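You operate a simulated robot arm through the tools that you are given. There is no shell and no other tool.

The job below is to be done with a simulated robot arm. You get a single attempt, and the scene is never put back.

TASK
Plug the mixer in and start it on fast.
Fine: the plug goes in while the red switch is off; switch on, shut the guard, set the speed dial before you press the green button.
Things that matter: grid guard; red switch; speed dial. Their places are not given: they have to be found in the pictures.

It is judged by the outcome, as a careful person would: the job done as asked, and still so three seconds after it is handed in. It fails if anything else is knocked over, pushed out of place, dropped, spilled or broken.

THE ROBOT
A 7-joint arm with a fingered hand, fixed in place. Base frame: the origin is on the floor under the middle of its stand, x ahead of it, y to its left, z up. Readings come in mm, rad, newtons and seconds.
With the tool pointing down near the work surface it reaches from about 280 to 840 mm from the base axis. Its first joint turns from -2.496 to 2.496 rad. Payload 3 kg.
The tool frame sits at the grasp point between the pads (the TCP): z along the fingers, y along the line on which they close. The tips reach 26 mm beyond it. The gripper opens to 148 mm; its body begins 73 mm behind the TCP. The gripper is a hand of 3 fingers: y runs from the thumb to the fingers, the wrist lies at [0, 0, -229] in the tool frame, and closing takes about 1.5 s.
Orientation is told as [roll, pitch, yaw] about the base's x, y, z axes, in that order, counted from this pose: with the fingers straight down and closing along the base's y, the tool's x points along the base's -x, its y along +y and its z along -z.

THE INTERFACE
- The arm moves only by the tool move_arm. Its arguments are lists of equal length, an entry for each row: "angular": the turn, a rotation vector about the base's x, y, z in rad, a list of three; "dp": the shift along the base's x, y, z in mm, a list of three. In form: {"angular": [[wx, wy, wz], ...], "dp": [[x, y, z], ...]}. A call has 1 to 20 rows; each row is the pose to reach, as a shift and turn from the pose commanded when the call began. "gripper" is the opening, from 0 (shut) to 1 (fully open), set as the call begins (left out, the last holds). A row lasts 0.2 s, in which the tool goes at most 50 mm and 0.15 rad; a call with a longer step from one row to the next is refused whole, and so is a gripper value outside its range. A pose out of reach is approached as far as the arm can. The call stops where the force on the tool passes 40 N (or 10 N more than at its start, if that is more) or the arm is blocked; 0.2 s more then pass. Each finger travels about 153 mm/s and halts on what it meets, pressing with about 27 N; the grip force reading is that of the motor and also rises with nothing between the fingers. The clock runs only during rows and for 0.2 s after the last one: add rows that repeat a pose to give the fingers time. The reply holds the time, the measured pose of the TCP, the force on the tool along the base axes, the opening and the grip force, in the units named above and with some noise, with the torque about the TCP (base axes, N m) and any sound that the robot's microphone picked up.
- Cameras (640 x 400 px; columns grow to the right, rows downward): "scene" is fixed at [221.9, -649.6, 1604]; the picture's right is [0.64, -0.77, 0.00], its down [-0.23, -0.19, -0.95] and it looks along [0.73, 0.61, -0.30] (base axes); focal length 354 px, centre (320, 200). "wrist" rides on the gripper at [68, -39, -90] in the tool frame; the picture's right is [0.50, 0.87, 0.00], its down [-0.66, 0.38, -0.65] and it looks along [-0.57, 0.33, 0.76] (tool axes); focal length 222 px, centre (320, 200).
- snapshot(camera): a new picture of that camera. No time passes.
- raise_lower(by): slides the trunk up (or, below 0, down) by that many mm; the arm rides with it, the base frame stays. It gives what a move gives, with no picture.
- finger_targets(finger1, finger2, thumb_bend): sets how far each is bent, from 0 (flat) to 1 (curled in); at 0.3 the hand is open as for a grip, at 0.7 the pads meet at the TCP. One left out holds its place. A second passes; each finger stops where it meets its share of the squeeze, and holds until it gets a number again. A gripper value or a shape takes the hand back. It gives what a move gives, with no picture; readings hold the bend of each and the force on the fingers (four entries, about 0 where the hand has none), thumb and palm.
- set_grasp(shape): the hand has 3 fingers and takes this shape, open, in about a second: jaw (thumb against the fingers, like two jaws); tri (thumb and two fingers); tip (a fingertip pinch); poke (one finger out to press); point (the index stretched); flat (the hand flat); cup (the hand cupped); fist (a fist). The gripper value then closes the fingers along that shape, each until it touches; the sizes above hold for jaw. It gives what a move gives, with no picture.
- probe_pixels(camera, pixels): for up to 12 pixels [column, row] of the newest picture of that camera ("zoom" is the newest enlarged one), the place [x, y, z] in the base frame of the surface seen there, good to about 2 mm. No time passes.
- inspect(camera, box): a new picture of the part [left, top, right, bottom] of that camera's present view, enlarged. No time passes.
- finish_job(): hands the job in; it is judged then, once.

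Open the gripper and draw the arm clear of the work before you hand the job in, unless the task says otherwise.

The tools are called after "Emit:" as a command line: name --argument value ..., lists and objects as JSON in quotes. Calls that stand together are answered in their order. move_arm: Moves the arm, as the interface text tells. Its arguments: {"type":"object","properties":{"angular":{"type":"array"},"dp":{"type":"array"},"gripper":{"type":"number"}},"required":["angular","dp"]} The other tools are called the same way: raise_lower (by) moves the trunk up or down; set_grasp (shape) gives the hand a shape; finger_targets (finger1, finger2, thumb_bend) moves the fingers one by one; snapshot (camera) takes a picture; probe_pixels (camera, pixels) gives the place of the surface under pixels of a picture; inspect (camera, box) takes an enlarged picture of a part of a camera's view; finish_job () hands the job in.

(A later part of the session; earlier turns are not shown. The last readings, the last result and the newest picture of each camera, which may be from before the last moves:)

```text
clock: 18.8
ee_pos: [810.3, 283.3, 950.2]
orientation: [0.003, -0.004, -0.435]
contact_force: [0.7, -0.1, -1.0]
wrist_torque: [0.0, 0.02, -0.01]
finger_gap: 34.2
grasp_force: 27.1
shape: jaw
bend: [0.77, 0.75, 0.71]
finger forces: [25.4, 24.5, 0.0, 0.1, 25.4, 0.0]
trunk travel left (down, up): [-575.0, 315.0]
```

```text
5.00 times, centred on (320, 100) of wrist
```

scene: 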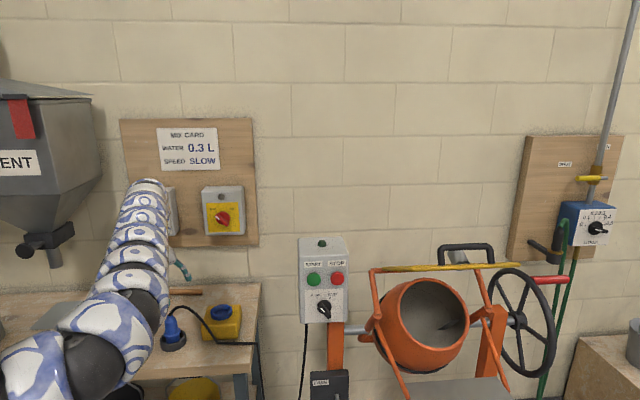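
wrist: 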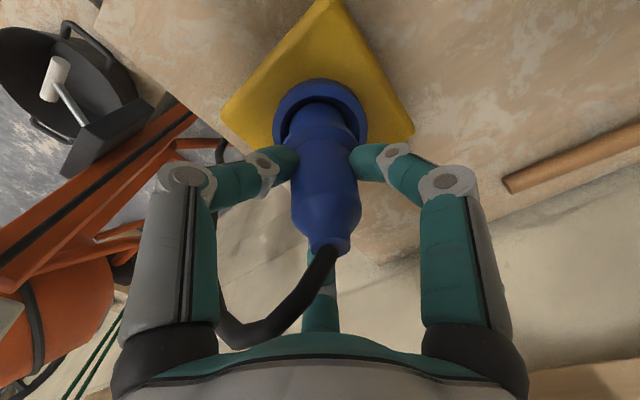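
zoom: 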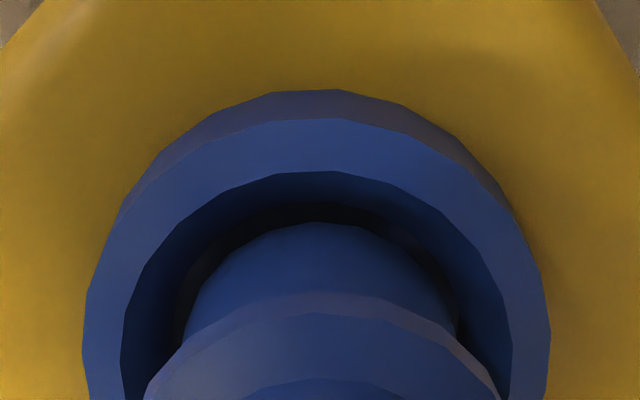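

Now plug and ring are centred to about 0.6 mm in both views (scene: 257 vs 257; wrist: 320 vs 316.5) and the force is zero. I press down slowly with a small (-0.7,-0.5) correction.

Emit:
move_arm --angular '[[0, 0, 0], [0, 0, 0], [0, 0, 0], [0, 0, 0], [0, 0, 0], [0, 0, 0], [0, 0, 0]]' --dp '[[-0.7, -0.5, 0], [-0.7, -0.5, -2], [-0.7, -0.5, -4], [-0.7, -0.5, -6], [-0.7, -0.5, -7], [-0.7, -0.5, -8], [-0.7, -0.5, -8]]'

Emit:
inspect --camera "scene" --box '[209, 290, 243, 320]'

Emit:
inspect --camera "wrist" --box '[270, 60, 370, 140]'

```text
clock: 20.4
ee_pos: [809.3, 282.8, 945.4]
orientation: [0.008, -0.007, -0.438]
contact_force: [5.0, -6.5, 25.1]
wrist_torque: [-0.02, -0.03, 0.13]
finger_gap: 35.4
grasp_force: 26.9
shape: jaw
bend: [0.78, 0.75, 0.69]
finger forces: [29.6, 28.8, 0.0, 0.0, 31.7, 0.0]
trunk travel left (down, up): [-575.0, 315.0]
```

```text
13.33 times, centred on (226, 305) of scene
```

zoom: 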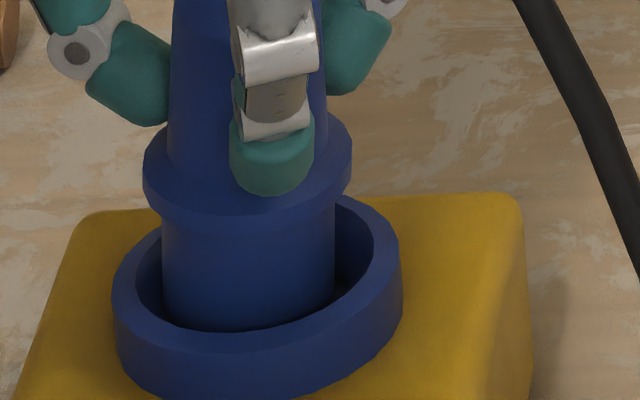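

```text
5.00 times, centred on (320, 100) of wrist
```

zoom: 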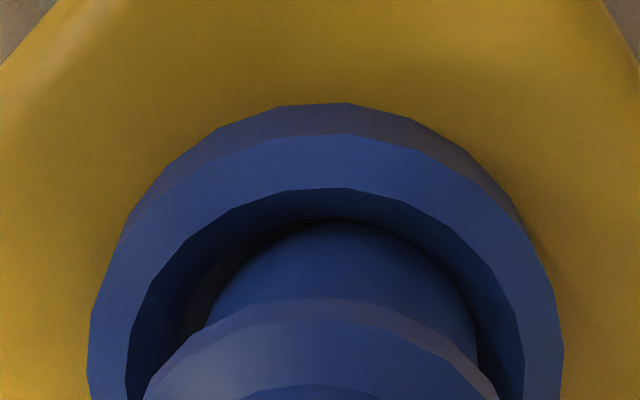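

The plug drifted toward -u in the ring under pressing (wall reaction (5,-6.5) N). I probe flange height and plug edges to see how deep it is now.

Emit:
probe_pixels --camera "zoom" --pixels '[[340, 240], [340, 290], [240, 345], [340, 320], [210, 320], [470, 340], [340, 205], [120, 300], [530, 280], [340, 160]]'

Emit:
inspect --camera "scene" --box '[200, 265, 250, 320]'

```text
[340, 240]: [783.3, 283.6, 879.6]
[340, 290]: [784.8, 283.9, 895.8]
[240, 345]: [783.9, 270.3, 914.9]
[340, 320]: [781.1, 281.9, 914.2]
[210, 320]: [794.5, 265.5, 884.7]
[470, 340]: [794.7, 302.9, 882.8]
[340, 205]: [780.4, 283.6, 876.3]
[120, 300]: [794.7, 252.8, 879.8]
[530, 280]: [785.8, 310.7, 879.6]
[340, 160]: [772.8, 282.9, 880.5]
```

```text
7.27 times, centred on (225, 292) of scene
```

zoom: 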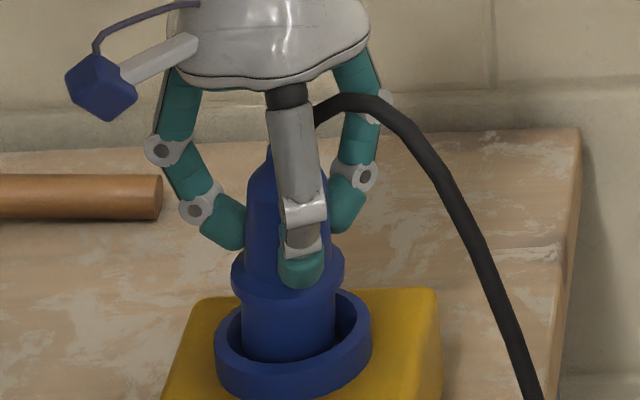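

The readings show the contact point on the -u edge of the plug, and the pictures agree the plug sits ~2.5 mm toward -u of centre. I ease off 4 mm, shift (+1,-2.4), and look again.

Emit:
move_arm --angular '[[0, 0, 0], [0, 0, 0], [0, 0, 0]]' --dp '[[0, 0, 5], [1.0, -2.4, 5], [1.0, -2.4, 5]]'

Emit:
inspect --camera "scene" --box '[209, 290, 243, 320]'

Emit:
inspect --camera "wrist" --box '[270, 60, 370, 140]'

```text
clock: 21.2
ee_pos: [809.0, 282.0, 948.2]
orientation: [0.004, -0.002, -0.435]
contact_force: [-0.3, 0.0, -1.0]
wrist_torque: [0.01, 0.01, -0.01]
finger_gap: 34.1
grasp_force: 27.1
shape: jaw
bend: [0.77, 0.75, 0.69]
finger forces: [25.3, 25.3, 0.0, 0.0, 24.7, 0.0]
trunk travel left (down, up): [-575.0, 315.0]
```

```text
13.33 times, centred on (226, 305) of scene
```

zoom: 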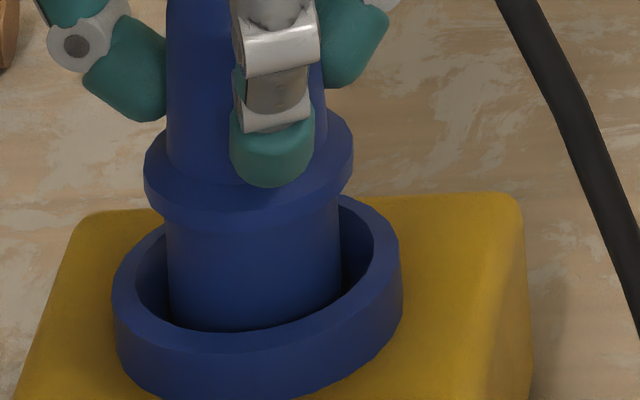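

```text
5.00 times, centred on (320, 100) of wrist
```

zoom: 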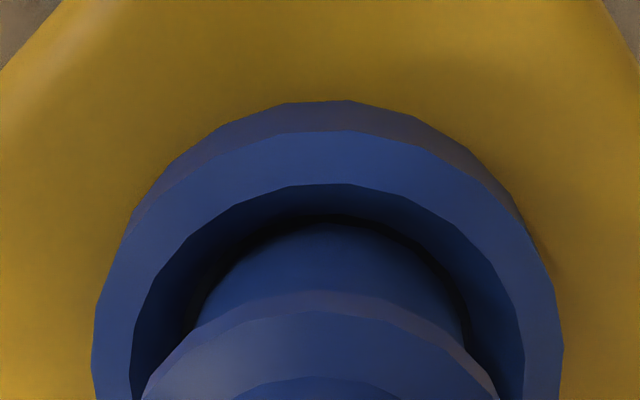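

Now plug and ring agree to ~0.5 mm in both views with zero force. I press gently in 1 mm steps and read the reaction.

Emit:
move_arm --angular '[[0, 0, 0], [0, 0, 0], [0, 0, 0], [0, 0, 0], [0, 0, 0]]' --dp '[[0.5, -0.3, -1], [0.5, -0.3, -2], [0.5, -0.3, -3], [0.5, -0.3, -4], [0.5, -0.3, -4]]'

```text
clock: 22.4
ee_pos: [812.0, 280.8, 943.2]
orientation: [0.001, -0.004, -0.437]
contact_force: [0.0, -0.2, -1.0]
wrist_torque: [0.05, -0.02, -0.01]
finger_gap: 34.4
grasp_force: 27.0
shape: jaw
bend: [0.77, 0.75, 0.69]
finger forces: [25.5, 25.1, 0.0, 0.0, 24.5, 0.0]
trunk travel left (down, up): [-575.0, 315.0]
```

The plug went down freely (z 943.2, zero force), lower than before. I continue down in 1 mm steps.

Emit:
move_arm --angular '[[0, 0, 0], [0, 0, 0], [0, 0, 0], [0, 0, 0], [0, 0, 0]]' --dp '[[0, 0, -1], [0, 0, -2], [0, 0, -3], [0, 0, -4], [0, 0, -4]]'

Emit:
inspect --camera "scene" --box '[209, 290, 243, 320]'

Emit:
inspect --camera "wrist" --box '[270, 60, 370, 140]'

```text
clock: 23.6
ee_pos: [809.4, 280.5, 939.6]
orientation: [0.003, -0.003, -0.436]
contact_force: [-0.3, 0.6, -1.4]
wrist_torque: [0.02, -0.01, -0.01]
finger_gap: 34.3
grasp_force: 27.6
shape: jaw
bend: [0.77, 0.75, 0.69]
finger forces: [25.9, 25.2, 0.0, 0.0, 24.3, 0.0]
trunk travel left (down, up): [-575.0, 315.0]
```

```text
13.33 times, centred on (226, 305) of scene
```

zoom: 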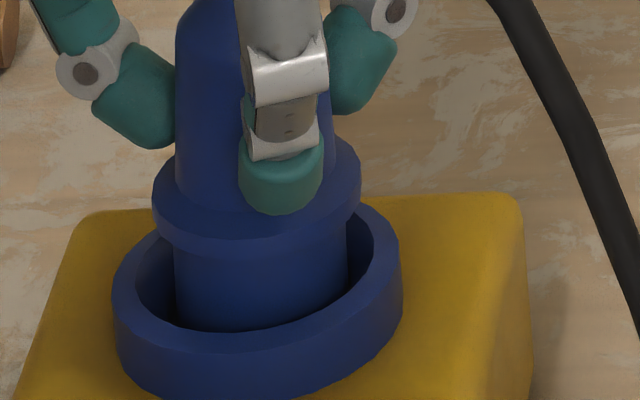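

```text
5.00 times, centred on (320, 100) of wrist
```

zoom: 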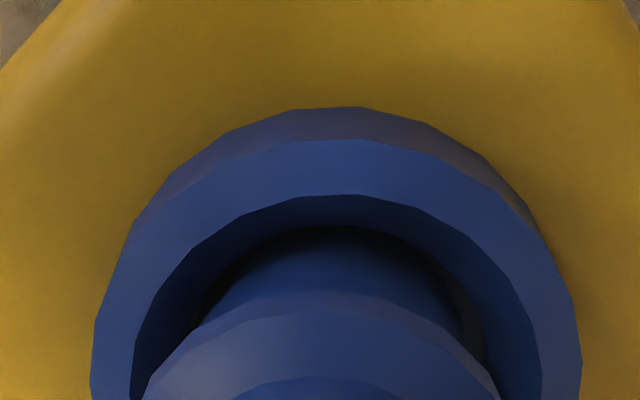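

The plug is deeper with no force; it now sits about 1.2 mm too far in -y. I correct (-0.4,+1.2) and keep lowering.

Emit:
move_arm --angular '[[0, 0, 0], [0, 0, 0], [0, 0, 0], [0, 0, 0], [0, 0, 0], [0, 0, 0], [0, 0, 0]]' --dp '[[-0.4, 1.2, 0], [-0.4, 1.2, -1], [-0.4, 1.2, -2], [-0.4, 1.2, -3], [-0.4, 1.2, -4], [-0.4, 1.2, -5], [-0.4, 1.2, -5]]'

Emit:
inspect --camera "scene" --box '[209, 290, 243, 320]'

Emit:
inspect --camera "wrist" --box '[270, 60, 370, 140]'

```text
clock: 25.2
ee_pos: [807.6, 282.3, 939.7]
orientation: [0.009, -0.006, -0.434]
contact_force: [-3.2, 6.0, 29.4]
wrist_torque: [0.15, 0.09, -0.08]
finger_gap: 34.9
grasp_force: 27.0
shape: jaw
bend: [0.77, 0.76, 0.71]
finger forces: [32.0, 30.6, 0.0, 0.0, 27.3, 0.1]
trunk travel left (down, up): [-575.0, 315.0]
heard: snap
```

```text
13.33 times, centred on (226, 305) of scene
```

zoom: 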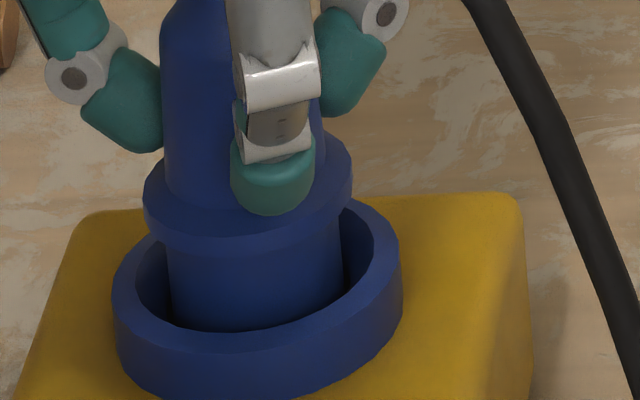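

```text
5.00 times, centred on (320, 100) of wrist
```

zoom: 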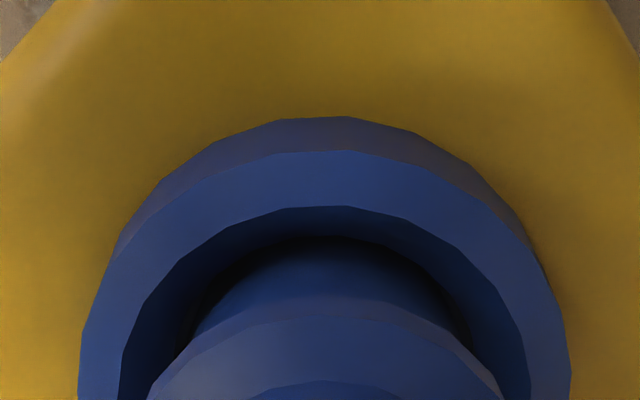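

A "snap" was heard: the plug has seated. I relieve the pressing force, then open the fingers partly and look.

Emit:
move_arm --angular '[[0, 0, 0], [0, 0, 0]]' --dp '[[0, 0, 4], [0, 0, 4]]'

Emit:
inspect --camera "scene" --box '[195, 265, 255, 325]'

```text
clock: 25.8
ee_pos: [809.1, 281.4, 939.5]
orientation: [0.006, -0.001, -0.439]
contact_force: [-0.6, 5.7, 11.3]
wrist_torque: [0.1, -0.07, -0.06]
finger_gap: 34.8
grasp_force: 26.7
shape: jaw
bend: [0.77, 0.76, 0.71]
finger forces: [30.0, 30.4, 0.0, 0.1, 25.2, 0.0]
trunk travel left (down, up): [-575.0, 315.0]
```

```text
6.67 times, centred on (225, 295) of scene
```

zoom: 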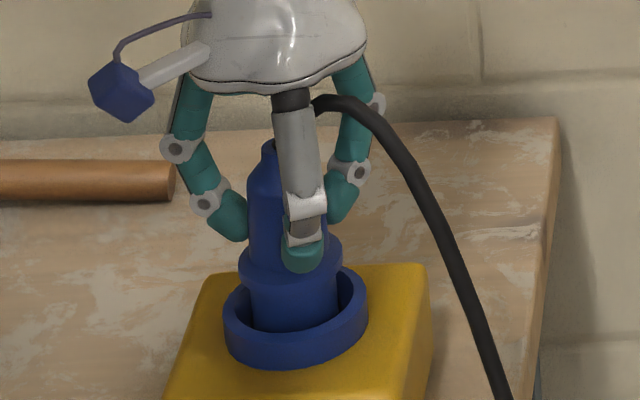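

I raise 1 mm more and open the fingers fully, then check that the plug stays.

Emit:
move_arm --angular '[[0, 0, 0], [0, 0, 0]]' --dp '[[0, -0.5, 1.5], [0, -0.5, 1.5]]'

Emit:
move_arm --angular '[[0, 0, 0], [0, 0, 0], [0, 0, 0], [0, 0, 0], [0, 0, 0], [0, 0, 0], [0, 0, 0]]' --dp '[[0, 0, 0], [0, 0, 0], [0, 0, 0], [0, 0, 0], [0, 0, 0], [0, 0, 0], [0, 0, 0]]' --gripper 1

Emit:
inspect --camera "scene" --box '[195, 265, 255, 325]'

Emit:
snapshot --camera "wrist"

```text
clock: 26.4
ee_pos: [809.2, 280.1, 939.3]
orientation: [-0.001, -0.005, -0.437]
contact_force: [0.0, 1.5, -1.0]
wrist_torque: [0.2, 0.04, 0.02]
finger_gap: 34.0
grasp_force: 27.1
shape: jaw
bend: [0.77, 0.75, 0.69]
finger forces: [26.9, 26.2, 0.0, 0.0, 24.4, 0.1]
trunk travel left (down, up): [-575.0, 315.0]
heard: snap
```

```text
clock: 28.0
ee_pos: [810.7, 281.6, 941.5]
orientation: [0.005, -0.003, -0.436]
contact_force: [-0.8, 0.4, 0.5]
wrist_torque: [-0.02, -0.01, -0.01]
finger_gap: 147.9
grasp_force: 0.1
shape: jaw
bend: [0.3, 0.3, 0.3]
finger forces: [0.0, 0.0, 0.0, 0.0, 0.0, 0.0]
trunk travel left (down, up): [-575.0, 315.0]
```

```text
6.67 times, centred on (225, 295) of scene
```

zoom: 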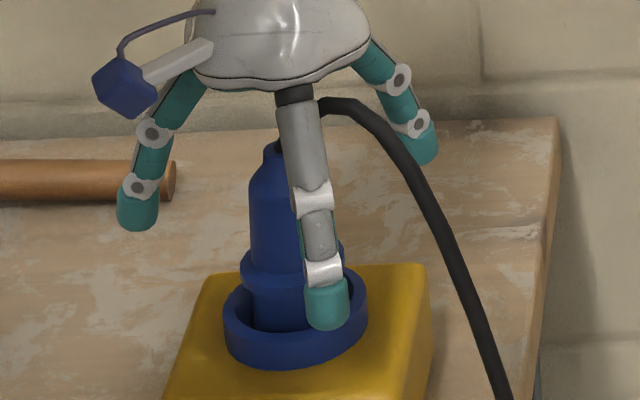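

```text
taken
```

wrist: 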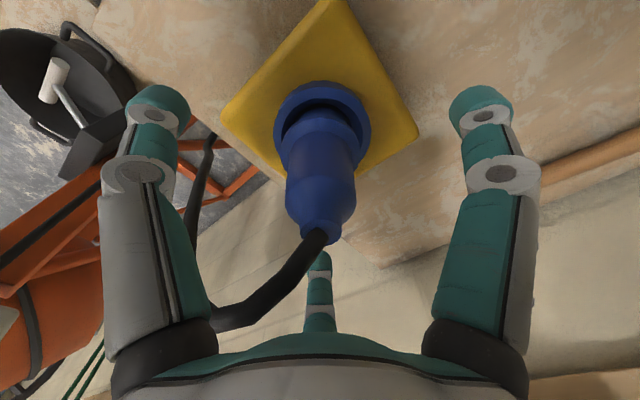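

A second "snap" was heard while easing up, which might mean the plug popped back out. I compare its depth in the same zoom as before.

Emit:
inspect --camera "scene" --box '[209, 290, 243, 320]'

Emit:
probe_pixels --camera "zoom" --pixels '[[150, 210], [160, 235], [220, 250], [190, 270], [220, 310], [340, 210], [300, 260], [200, 225], [180, 205], [165, 190]]'

Emit:
inspect --camera "wrist" --box '[270, 60, 370, 140]'

Emit:
inspect --camera "scene" --box '[120, 130, 280, 260]'

```text
13.33 times, centred on (226, 305) of scene
```

zoom: 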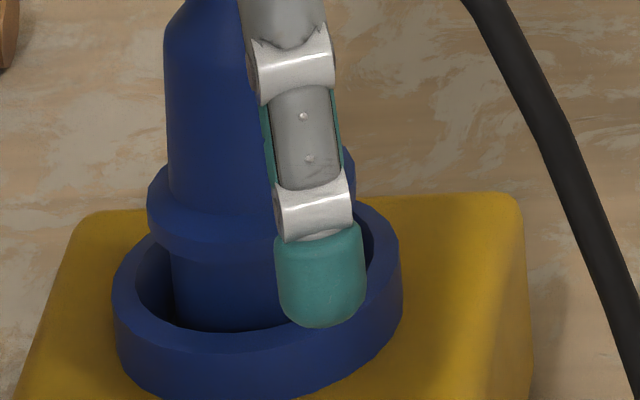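

```text
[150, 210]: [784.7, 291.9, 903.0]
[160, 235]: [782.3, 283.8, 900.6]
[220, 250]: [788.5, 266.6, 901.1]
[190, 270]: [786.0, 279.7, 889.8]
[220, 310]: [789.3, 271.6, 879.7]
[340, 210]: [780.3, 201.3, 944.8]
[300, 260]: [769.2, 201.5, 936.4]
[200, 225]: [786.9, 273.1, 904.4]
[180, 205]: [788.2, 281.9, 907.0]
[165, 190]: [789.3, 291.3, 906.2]
```

```text
5.00 times, centred on (320, 100) of wrist
```

zoom: 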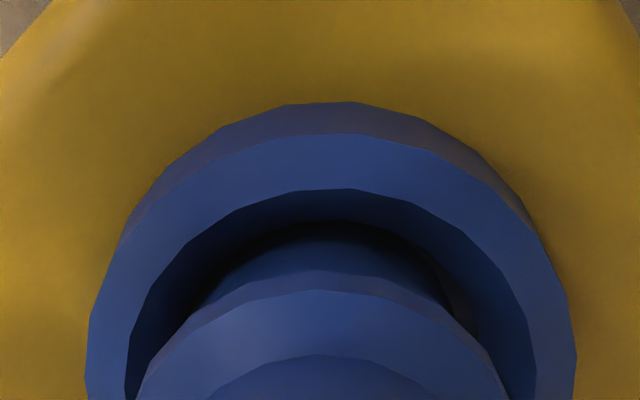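

```text
3.08 times, centred on (200, 195) of scene
```

zoom: 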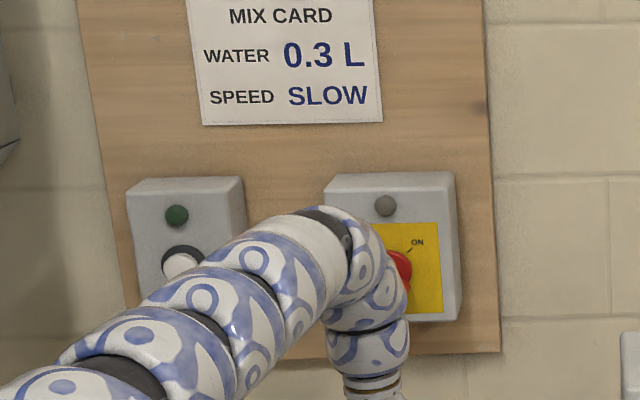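

The flange is now at z≈903 (it was ≈911 when blocked), so the plug is about 8 mm deeper but perhaps not fully home. I lower the open hand 6 mm and regrip so the fingertips bear on the flange.

Emit:
move_arm --angular '[[0, 0, 0], [0, 0, 0], [0, 0, 0]]' --dp '[[-1, 0.5, -3], [-1, 0.5, -6], [-1, 0.5, -6]]'

Emit:
move_arm --angular '[[0, 0, 0], [0, 0, 0], [0, 0, 0], [0, 0, 0], [0, 0, 0], [0, 0, 0], [0, 0, 0], [0, 0, 0]]' --dp '[[0, 0, 0], [0, 0, 0], [0, 0, 0], [0, 0, 0], [0, 0, 0], [0, 0, 0], [0, 0, 0], [0, 0, 0]]' --gripper 0

Emit:
inspect --camera "scene" --box '[209, 290, 243, 320]'

Emit:
inspect --camera "wrist" --box '[270, 60, 370, 140]'

```text
clock: 28.8
ee_pos: [809.3, 281.7, 934.2]
orientation: [0.003, -0.003, -0.437]
contact_force: [0.0, 0.5, -0.5]
wrist_torque: [0.02, 0.0, 0.03]
finger_gap: 147.7
grasp_force: 0.1
shape: jaw
bend: [0.3, 0.3, 0.3]
finger forces: [0.0, 0.0, 0.0, 0.0, 0.0, 0.1]
trunk travel left (down, up): [-575.0, 315.0]
```

```text
clock: 30.6
ee_pos: [810.2, 282.3, 934.7]
orientation: [0.003, -0.003, -0.437]
contact_force: [0.2, -0.1, 0.6]
wrist_torque: [0.05, -0.04, 0.0]
finger_gap: 33.5
grasp_force: 26.5
shape: jaw
bend: [0.76, 0.75, 0.7]
finger forces: [24.4, 23.8, 0.0, 0.0, 24.0, 0.1]
trunk travel left (down, up): [-575.0, 315.0]
```

```text
13.33 times, centred on (226, 305) of scene
```

zoom: 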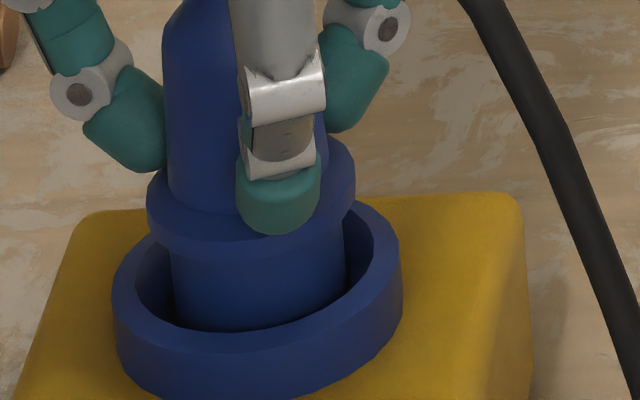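

```text
5.00 times, centred on (320, 100) of wrist
```

zoom: 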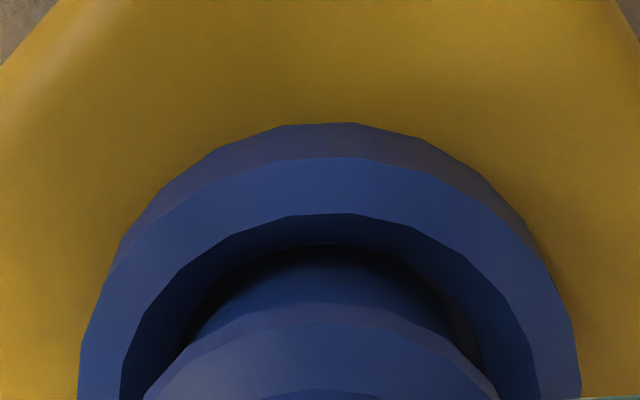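

Regripped firmly, with the thumb tip resting at the flange and the plug centred. I press straight down in 1 mm steps.

Emit:
move_arm --angular '[[0, 0, 0], [0, 0, 0], [0, 0, 0], [0, 0, 0], [0, 0, 0], [0, 0, 0]]' --dp '[[0, 0, -1], [0, 0, -2], [0, 0, -3], [0, 0, -4], [0, 0, -5], [0, 0, -5]]'

Emit:
inspect --camera "scene" --box '[209, 290, 243, 320]'

```text
clock: 32.0
ee_pos: [808.8, 281.7, 933.8]
orientation: [0.008, -0.004, -0.437]
contact_force: [6.5, 0.0, 25.5]
wrist_torque: [0.02, -0.16, 0.06]
finger_gap: 34.2
grasp_force: 26.9
shape: jaw
bend: [0.76, 0.75, 0.69]
finger forces: [29.2, 31.2, 0.0, 0.0, 28.2, 0.0]
trunk travel left (down, up): [-575.0, 315.0]
```

```text
13.33 times, centred on (226, 305) of scene
```

zoom: 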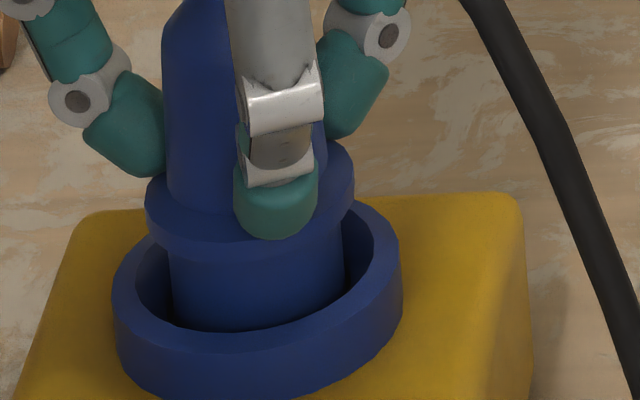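

The plug holds at this depth with 25 N; I probe the flange's lower edge to judge whether the plug bottom has reached the floor.

Emit:
probe_pixels --camera "zoom" --pixels '[[160, 236], [180, 248], [200, 254], [230, 257], [200, 262], [230, 265], [152, 215], [175, 225], [200, 238], [345, 205], [348, 220], [260, 330]]'

Emit:
snapshot --camera "wrist"

```text
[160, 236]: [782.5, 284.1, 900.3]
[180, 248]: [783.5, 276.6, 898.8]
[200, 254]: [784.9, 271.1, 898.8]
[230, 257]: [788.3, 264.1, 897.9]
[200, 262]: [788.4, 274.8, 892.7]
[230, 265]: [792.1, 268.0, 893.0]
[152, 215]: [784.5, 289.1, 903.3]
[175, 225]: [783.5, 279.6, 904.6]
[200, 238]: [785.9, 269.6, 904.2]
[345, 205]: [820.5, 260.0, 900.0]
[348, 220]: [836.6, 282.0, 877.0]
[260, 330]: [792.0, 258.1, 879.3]
```

```text
taken
```

wrist: 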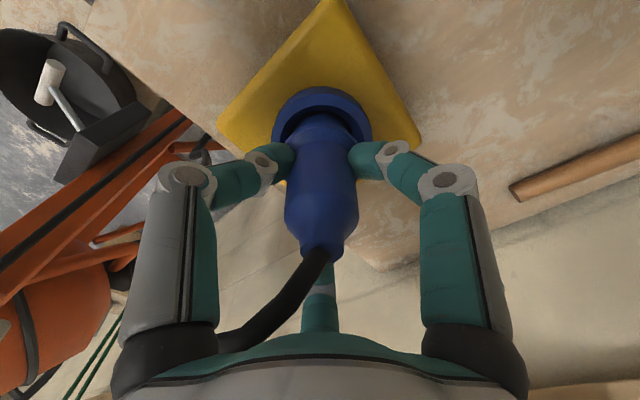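

The flange's lower edge is at z≈897.7, putting the plug bottom at about 862–865, i.e. at the socket floor. I make a small +x correction and press a little more to see whether anything still clicks.

Emit:
move_arm --angular '[[0, 0, 0], [0, 0, 0], [0, 0, 0], [0, 0, 0]]' --dp '[[0.5, 0, 0], [1, 0, -0.5], [1, 0, -1.5], [1, 0, -1.5]]'

Emit:
inspect --camera "scene" --box '[209, 290, 243, 320]'

```text
clock: 33.0
ee_pos: [808.2, 281.4, 931.2]
orientation: [0.007, -0.005, -0.436]
contact_force: [8.5, 1.2, 29.1]
wrist_torque: [0.07, -0.15, 0.08]
finger_gap: 34.9
grasp_force: 27.0
shape: jaw
bend: [0.77, 0.75, 0.71]
finger forces: [30.5, 32.1, 0.0, 0.0, 28.0, 0.0]
trunk travel left (down, up): [-575.0, 315.0]
```

```text
13.33 times, centred on (226, 305) of scene
```

zoom: 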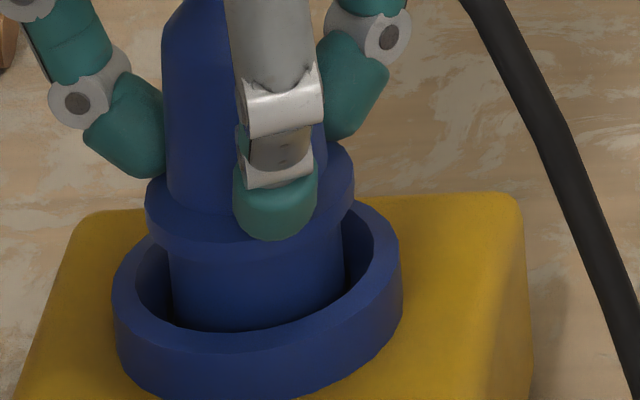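

No further movement: it is at its stop. As a test I ease off to zero force and pull up very gently, watching for negative force or a sound.

Emit:
move_arm --angular '[[0, 0, 0], [0, 0, 0], [0, 0, 0]]' --dp '[[-0.5, 0, 2], [-0.5, 0, 4], [-0.5, 0, 4]]'

Emit:
move_arm --angular '[[0, 0, 0], [0, 0, 0]]' --dp '[[0, 0, 1], [0, 0, 1]]'

Emit:
move_arm --angular '[[0, 0, 0], [0, 0, 0]]' --dp '[[0, 0, 1], [0, 0, 1]]'

```text
clock: 33.8
ee_pos: [808.1, 281.1, 931.2]
orientation: [0.003, -0.006, -0.437]
contact_force: [4.5, 0.7, 17.2]
wrist_torque: [0.06, -0.13, 0.03]
finger_gap: 34.7
grasp_force: 27.7
shape: jaw
bend: [0.76, 0.75, 0.71]
finger forces: [29.5, 30.0, 0.0, 0.0, 27.5, 0.1]
trunk travel left (down, up): [-575.0, 315.0]
```

```text
clock: 34.4
ee_pos: [808.0, 281.7, 932.4]
orientation: [0.004, -0.004, -0.436]
contact_force: [1.4, 0.4, 7.7]
wrist_torque: [0.0, -0.05, -0.01]
finger_gap: 34.4
grasp_force: 27.5
shape: jaw
bend: [0.76, 0.75, 0.69]
finger forces: [28.3, 27.8, 0.0, 0.1, 27.5, 0.1]
trunk travel left (down, up): [-575.0, 315.0]
```

```text
clock: 35.0
ee_pos: [809.3, 282.1, 934.1]
orientation: [0.004, -0.003, -0.436]
contact_force: [-0.3, 0.7, -0.4]
wrist_torque: [-0.02, 0.01, 0.0]
finger_gap: 34.1
grasp_force: 27.5
shape: jaw
bend: [0.76, 0.75, 0.69]
finger forces: [27.0, 25.4, 0.1, 0.1, 26.4, 0.0]
trunk travel left (down, up): [-575.0, 315.0]
```

Force is back to zero with no sound so far. I pull up 1 mm, then 1 mm more.

Emit:
move_arm --angular '[[0, 0, 0], [0, 0, 0]]' --dp '[[0, 0, 1], [0, 0, 1]]'

Emit:
move_arm --angular '[[0, 0, 0], [0, 0, 0]]' --dp '[[0, 0, 1], [0, 0, 1]]'

Emit:
inspect --camera "scene" --box '[209, 290, 243, 320]'

```text
clock: 35.6
ee_pos: [809.2, 282.3, 935.7]
orientation: [0.003, -0.002, -0.437]
contact_force: [-0.1, -0.7, -0.2]
wrist_torque: [0.01, 0.01, 0.01]
finger_gap: 34.3
grasp_force: 26.7
shape: jaw
bend: [0.76, 0.75, 0.69]
finger forces: [27.0, 25.4, 0.0, 0.0, 26.4, 0.0]
trunk travel left (down, up): [-575.0, 315.0]
```

```text
clock: 36.2
ee_pos: [809.9, 282.0, 935.8]
orientation: [0.003, -0.002, -0.436]
contact_force: [0.2, -0.2, -1.9]
wrist_torque: [-0.01, -0.03, -0.01]
finger_gap: 34.0
grasp_force: 27.4
shape: jaw
bend: [0.76, 0.75, 0.69]
finger forces: [27.0, 25.4, 0.0, 0.1, 26.4, 0.0]
trunk travel left (down, up): [-575.0, 315.0]
```

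```text
13.33 times, centred on (226, 305) of scene
```

zoom: 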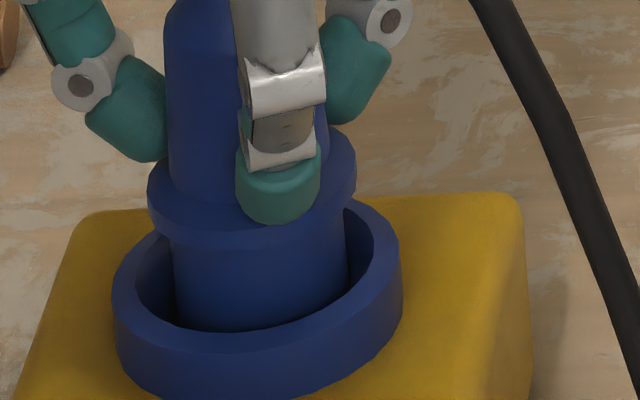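

The plug lifts freely, so there is no firm latch, and the meaning of the second snap is unclear. I test it: raise a few mm more and listen for an unplugging sound.

Emit:
move_arm --angular '[[0, 0, 0], [0, 0, 0], [0, 0, 0]]' --dp '[[0, 0, 2], [0, 0, 4], [0, 0, 4]]'

Emit:
move_arm --angular '[[0, 0, 0], [0, 0, 0], [0, 0, 0]]' --dp '[[0, 0, 2], [0, 0, 4], [0, 0, 4]]'

Emit:
inspect --camera "scene" --box '[209, 290, 243, 320]'

Emit:
inspect --camera "wrist" --box '[270, 60, 370, 140]'

```text
clock: 37.0
ee_pos: [809.7, 282.6, 940.6]
orientation: [0.003, -0.001, -0.438]
contact_force: [-0.6, 0.6, -1.6]
wrist_torque: [0.01, 0.01, 0.01]
finger_gap: 34.3
grasp_force: 27.2
shape: jaw
bend: [0.76, 0.75, 0.69]
finger forces: [27.0, 25.4, 0.0, 0.0, 26.4, 0.1]
trunk travel left (down, up): [-575.0, 315.0]
```

```text
clock: 37.8
ee_pos: [809.3, 281.8, 944.7]
orientation: [0.003, -0.005, -0.436]
contact_force: [0.4, 0.3, -0.8]
wrist_torque: [0.02, -0.01, -0.02]
finger_gap: 34.5
grasp_force: 26.6
shape: jaw
bend: [0.76, 0.75, 0.69]
finger forces: [27.0, 25.4, 0.0, 0.1, 26.4, 0.0]
trunk travel left (down, up): [-575.0, 315.0]
```

```text
13.33 times, centred on (226, 305) of scene
```

zoom: 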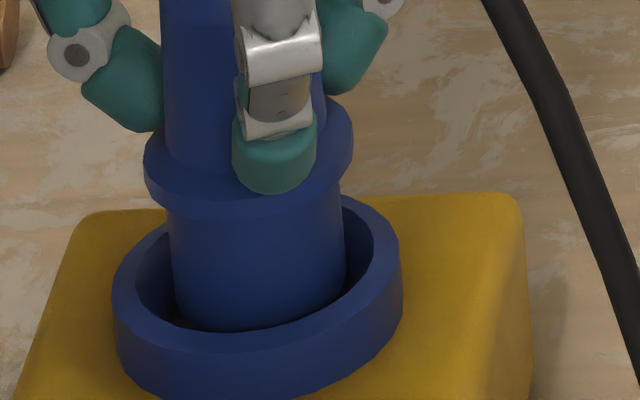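

```text
5.00 times, centred on (320, 100) of wrist
```

zoom: 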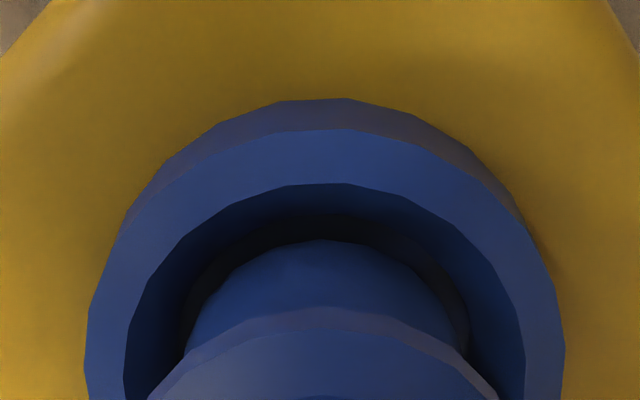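

No sound on lifting, so the plug had come out at the second snap; the first snap was the true seating, when it was centred best. It is centred again now (257/257 and 324.5/326), so I lower in short calls and stop at the snap.

Emit:
move_arm --angular '[[0, 0, 0], [0, 0, 0], [0, 0, 0], [0, 0, 0]]' --dp '[[0, -0.2, -1.5], [0, -0.2, -3], [0, -0.2, -5], [0, -0.2, -5]]'

Emit:
inspect --camera "scene" --box '[209, 290, 243, 320]'

Emit:
inspect --camera "wrist" --box '[270, 60, 370, 140]'

```text
clock: 38.8
ee_pos: [810.1, 280.9, 938.7]
orientation: [0.003, -0.004, -0.436]
contact_force: [-0.1, 1.0, -1.7]
wrist_torque: [0.01, 0.03, 0.01]
finger_gap: 34.2
grasp_force: 26.9
shape: jaw
bend: [0.76, 0.75, 0.69]
finger forces: [27.0, 25.3, 0.0, 0.0, 26.4, 0.1]
trunk travel left (down, up): [-575.0, 315.0]
```

```text
13.33 times, centred on (226, 305) of scene
```

zoom: 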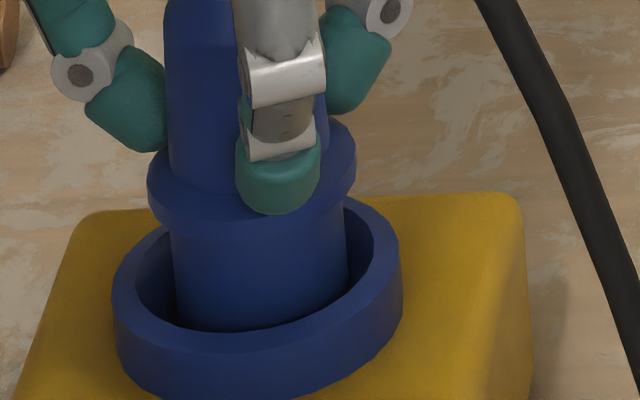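

```text
5.00 times, centred on (320, 100) of wrist
```

zoom: 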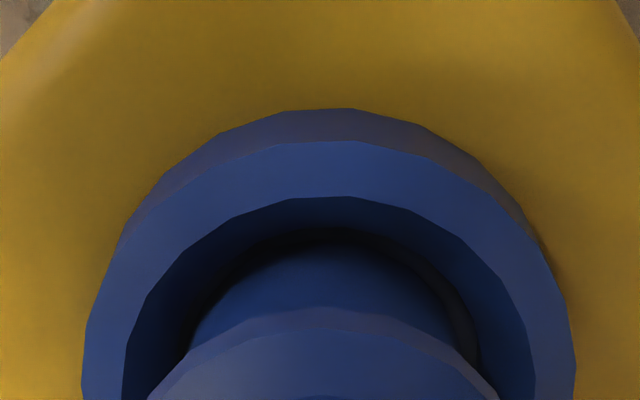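

The plug is about 0.8 mm too far in -y. I correct and go down in 1 mm steps with short calls.

Emit:
move_arm --angular '[[0, 0, 0], [0, 0, 0], [0, 0, 0], [0, 0, 0]]' --dp '[[0, 0.8, 0], [0, 0.8, -1], [0, 0.8, -2], [0, 0.8, -2]]'

Emit:
move_arm --angular '[[0, 0, 0], [0, 0, 0], [0, 0, 0]]' --dp '[[0, 0.2, -1], [0, 0.2, -2], [0, 0.2, -2]]'

Emit:
inspect --camera "wrist" --box '[270, 60, 370, 140]'

Emit:
inspect --camera "scene" --box '[209, 290, 243, 320]'

```text
clock: 39.8
ee_pos: [810.4, 281.9, 938.3]
orientation: [0.003, -0.005, -0.436]
contact_force: [-0.8, 0.7, -1.3]
wrist_torque: [-0.01, -0.03, -0.02]
finger_gap: 34.5
grasp_force: 26.8
shape: jaw
bend: [0.76, 0.75, 0.69]
finger forces: [27.0, 25.3, 0.1, 0.0, 26.4, 0.0]
trunk travel left (down, up): [-575.0, 315.0]
```

```text
clock: 40.6
ee_pos: [810.7, 281.0, 935.1]
orientation: [0.005, -0.004, -0.436]
contact_force: [-0.1, 0.1, -1.6]
wrist_torque: [0.02, 0.0, 0.0]
finger_gap: 34.0
grasp_force: 27.5
shape: jaw
bend: [0.76, 0.75, 0.69]
finger forces: [27.1, 25.3, 0.0, 0.1, 26.3, 0.0]
trunk travel left (down, up): [-575.0, 315.0]
```

```text
5.00 times, centred on (320, 100) of wrist
```

zoom: 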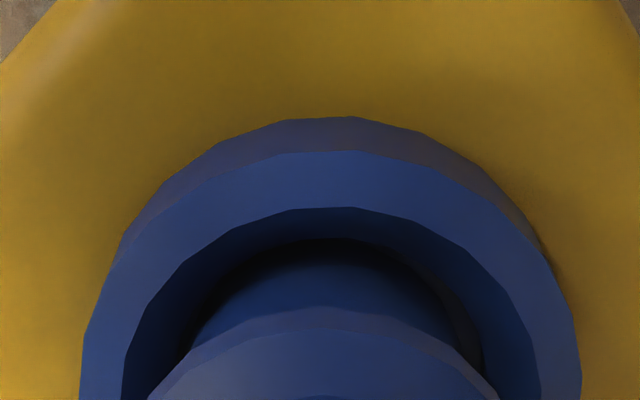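

```text
13.33 times, centred on (226, 305) of scene
```

zoom: 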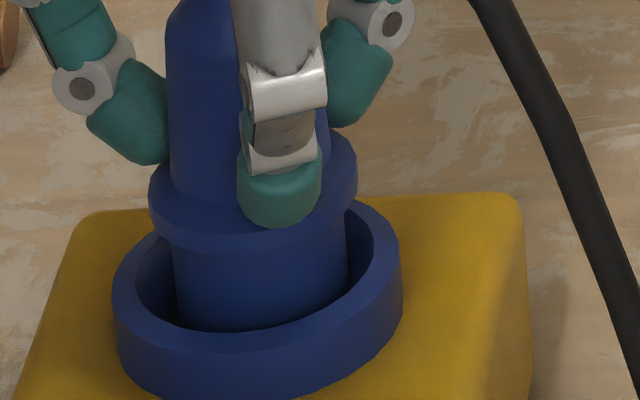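

No force yet; compared with the first-snap picture (flange 325 vs ring 324.5) the plug is now ~1.2 mm too far in -y (323 vs 330.5). I shift +1.2 in y and go down 1 mm at a time.

Emit:
move_arm --angular '[[0, 0, 0], [0, 0, 0], [0, 0, 0], [0, 0, 0]]' --dp '[[-0.1, 0.6, 0], [-0.1, 1.2, 0], [-0.1, 1.2, -1], [-0.1, 1.2, -1]]'

Emit:
move_arm --angular '[[0, 0, 0], [0, 0, 0]]' --dp '[[0, 0.2, -1], [0, 0.2, -1]]'

Emit:
move_arm --angular '[[0, 0, 0], [0, 0, 0]]' --dp '[[0, 0.2, -1], [0, 0.2, -1]]'

```text
clock: 41.6
ee_pos: [808.5, 283.4, 934.7]
orientation: [0.004, -0.004, -0.437]
contact_force: [0.6, -0.2, -1.3]
wrist_torque: [0.0, -0.01, -0.02]
finger_gap: 34.1
grasp_force: 27.1
shape: jaw
bend: [0.76, 0.75, 0.69]
finger forces: [27.1, 25.3, 0.1, 0.1, 26.4, 0.1]
trunk travel left (down, up): [-575.0, 315.0]
```

```text
clock: 42.2
ee_pos: [808.3, 282.2, 934.8]
orientation: [0.005, -0.003, -0.439]
contact_force: [-0.4, -1.0, -1.4]
wrist_torque: [0.01, 0.02, 0.02]
finger_gap: 34.4
grasp_force: 27.0
shape: jaw
bend: [0.76, 0.75, 0.69]
finger forces: [26.9, 25.3, 0.1, 0.0, 26.4, 0.0]
trunk travel left (down, up): [-575.0, 315.0]
```

```text
clock: 42.8
ee_pos: [809.0, 283.6, 933.2]
orientation: [0.007, -0.007, -0.436]
contact_force: [0.4, -0.8, 1.6]
wrist_torque: [-0.02, -0.02, 0.01]
finger_gap: 34.2
grasp_force: 27.0
shape: jaw
bend: [0.76, 0.75, 0.69]
finger forces: [27.1, 25.6, 0.0, 0.0, 26.9, 0.0]
trunk travel left (down, up): [-575.0, 315.0]
```

Contact is just beginning (1.6 N). I check the alignment again here.

Emit:
inspect --camera "wrist" --box '[270, 60, 370, 140]'

Emit:
inspect --camera "scene" --box '[209, 290, 243, 320]'

Emit:
move_arm --angular '[[0, 0, 0], [0, 0, 0]]' --dp '[[0, 0, -1], [0, 0, -1]]'

```text
5.00 times, centred on (320, 100) of wrist
```

zoom: 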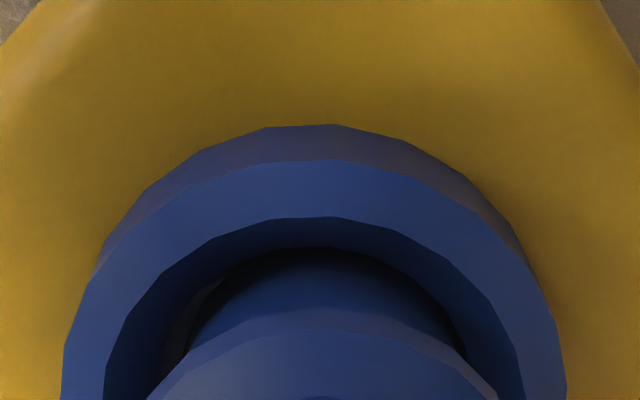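

```text
13.33 times, centred on (226, 305) of scene
```

zoom: 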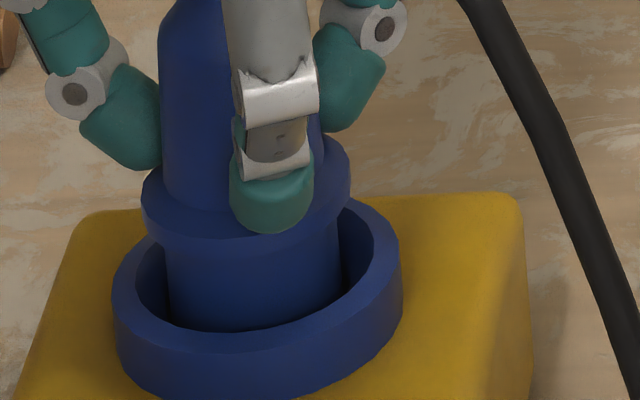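

```text
clock: 43.4
ee_pos: [809.2, 283.5, 933.8]
orientation: [0.008, -0.005, -0.437]
contact_force: [0.7, -0.7, 4.5]
wrist_torque: [-0.04, -0.01, 0.05]
finger_gap: 33.9
grasp_force: 26.5
shape: jaw
bend: [0.76, 0.75, 0.69]
finger forces: [27.3, 26.3, 0.0, 0.0, 26.8, 0.1]
trunk travel left (down, up): [-575.0, 315.0]
```

It overshot: plug now ~1.3 mm too far in +y (ring 315 vs flange 323). Keeping this light contact I slide back in small steps and listen for the snap.

Emit:
move_arm --angular '[[0, 0, 0], [0, 0, 0]]' --dp '[[0.1, -0.5, -0.5], [0.1, -0.5, -0.5]]'

Emit:
move_arm --angular '[[0, 0, 0], [0, 0, 0]]' --dp '[[0.1, -0.5, -0.5], [0.1, -0.5, -0.5]]'

Emit:
inspect --camera "wrist" --box '[270, 60, 370, 140]'

Emit:
inspect --camera "scene" --box '[209, 290, 243, 320]'

```text
clock: 44.0
ee_pos: [809.6, 282.7, 933.9]
orientation: [0.009, -0.006, -0.438]
contact_force: [2.9, -3.5, 13.6]
wrist_torque: [-0.11, 0.04, 0.04]
finger_gap: 34.6
grasp_force: 27.2
shape: jaw
bend: [0.77, 0.76, 0.69]
finger forces: [26.6, 27.4, 0.0, 0.1, 28.8, 0.0]
trunk travel left (down, up): [-575.0, 315.0]
heard: snap
```

```text
clock: 44.6
ee_pos: [808.0, 283.0, 933.9]
orientation: [0.008, -0.005, -0.439]
contact_force: [4.3, -4.1, 14.2]
wrist_torque: [-0.16, -0.04, 0.05]
finger_gap: 34.7
grasp_force: 27.1
shape: jaw
bend: [0.77, 0.76, 0.69]
finger forces: [26.3, 28.1, 0.1, 0.1, 28.9, 0.1]
trunk travel left (down, up): [-575.0, 315.0]
```

```text
5.00 times, centred on (320, 100) of wrist
```

zoom: 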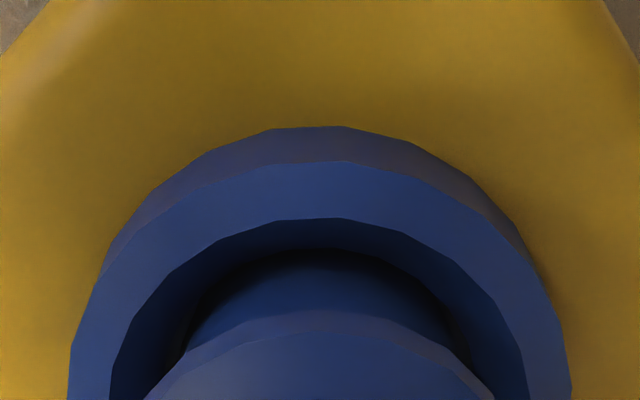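

```text
13.33 times, centred on (226, 305) of scene
```

zoom: 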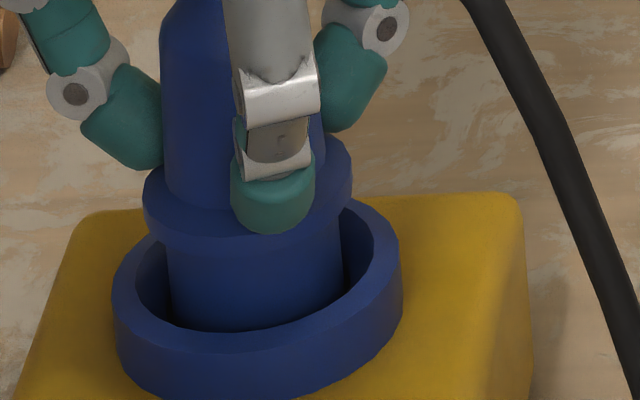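

Snap heard and the plug is now centred (ring 320, flange 320). I relieve the side load a little while still pressing lightly downward, so as not to pull it.

Emit:
move_arm --angular '[[0, 0, 0], [0, 0, 0]]' --dp '[[0.4, -0.4, 0.8], [0.4, -0.4, 0.8]]'

```text
clock: 45.2
ee_pos: [808.4, 281.1, 933.7]
orientation: [0.006, -0.005, -0.436]
contact_force: [5.7, 2.7, 23.2]
wrist_torque: [0.07, -0.12, 0.05]
finger_gap: 34.9
grasp_force: 27.0
shape: jaw
bend: [0.77, 0.76, 0.71]
finger forces: [29.7, 31.5, 0.0, 0.1, 26.4, 0.0]
trunk travel left (down, up): [-575.0, 315.0]
```

The force pattern suggests the socket now holds the plug itself. I open the fingers here without raising.

Emit:
move_arm --angular '[[0, 0, 0], [0, 0, 0], [0, 0, 0], [0, 0, 0], [0, 0, 0], [0, 0, 0], [0, 0, 0]]' --dp '[[0, 0, 0], [0, 0, 0], [0, 0, 0], [0, 0, 0], [0, 0, 0], [0, 0, 0], [0, 0, 0]]' --gripper 1

Emit:
inspect --camera "scene" --box '[209, 290, 243, 320]'

Emit:
inspect --camera "wrist" --box '[240, 40, 400, 160]'

```text
clock: 46.8
ee_pos: [808.3, 281.3, 931.4]
orientation: [0.003, -0.004, -0.437]
contact_force: [-0.2, -0.2, -0.5]
wrist_torque: [-0.02, 0.02, 0.02]
finger_gap: 148.1
grasp_force: 0.0
shape: jaw
bend: [0.3, 0.3, 0.3]
finger forces: [0.1, 0.0, 0.0, 0.1, 0.0, 0.0]
trunk travel left (down, up): [-575.0, 315.0]
```

```text
13.33 times, centred on (226, 305) of scene
```

zoom: 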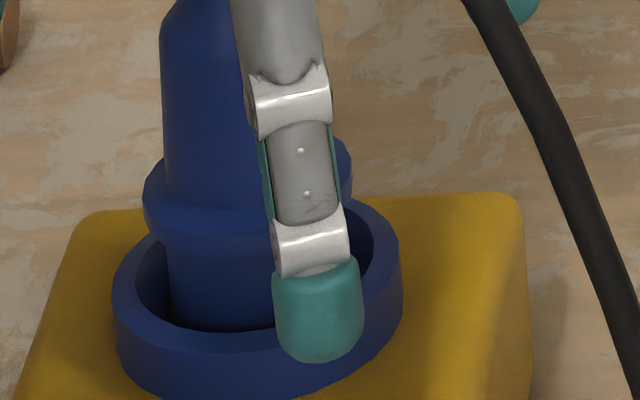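

```text
3.33 times, centred on (320, 100) of wrist
```

zoom: 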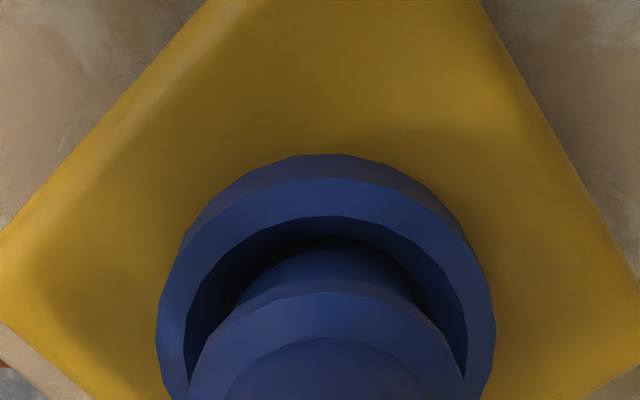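

The plug stayed with no further sound, and it is now exactly centred (ring 326.5, flange 326 in the wrist zoom). I withdraw straight up.

Emit:
move_arm --angular '[[0, 0, 0], [0, 0, 0], [0, 0, 0], [0, 0, 0], [0, 0, 0], [0, 0, 0], [0, 0, 0]]' --dp '[[0, 0, 15], [0, 0, 35], [0, 0, 65], [0, 0, 100], [0, 0, 140], [0, 0, 180], [0, 0, 180]]'

Emit:
inspect --camera "scene" --box '[150, 250, 290, 340]'

Emit:
snapshot --camera "wrist"

Emit:
snapshot --camera "scene"

```text
clock: 48.4
ee_pos: [810.2, 282.1, 1113.2]
orientation: [0.006, -0.002, -0.438]
contact_force: [0.0, -0.1, -0.1]
wrist_torque: [0.03, 0.03, 0.02]
finger_gap: 147.5
grasp_force: 0.1
shape: jaw
bend: [0.3, 0.3, 0.3]
finger forces: [0.0, 0.0, 0.1, 0.1, 0.1, 0.1]
trunk travel left (down, up): [-575.0, 315.0]
```

```text
4.44 times, centred on (220, 295) of scene
```

zoom: 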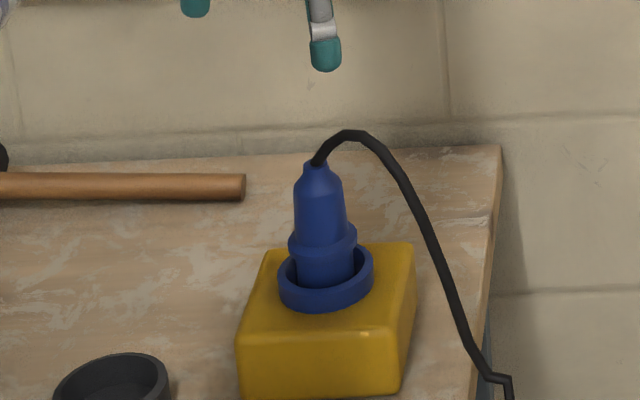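

```text
taken
```

wrist: 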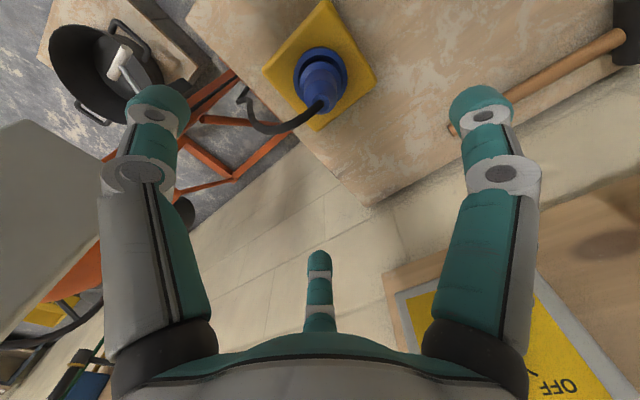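

```text
taken
```

scene: 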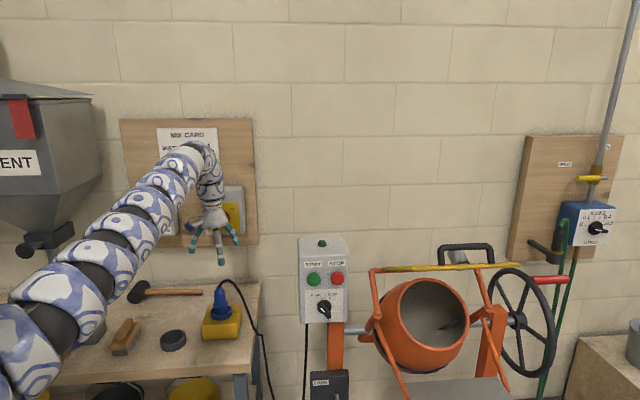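

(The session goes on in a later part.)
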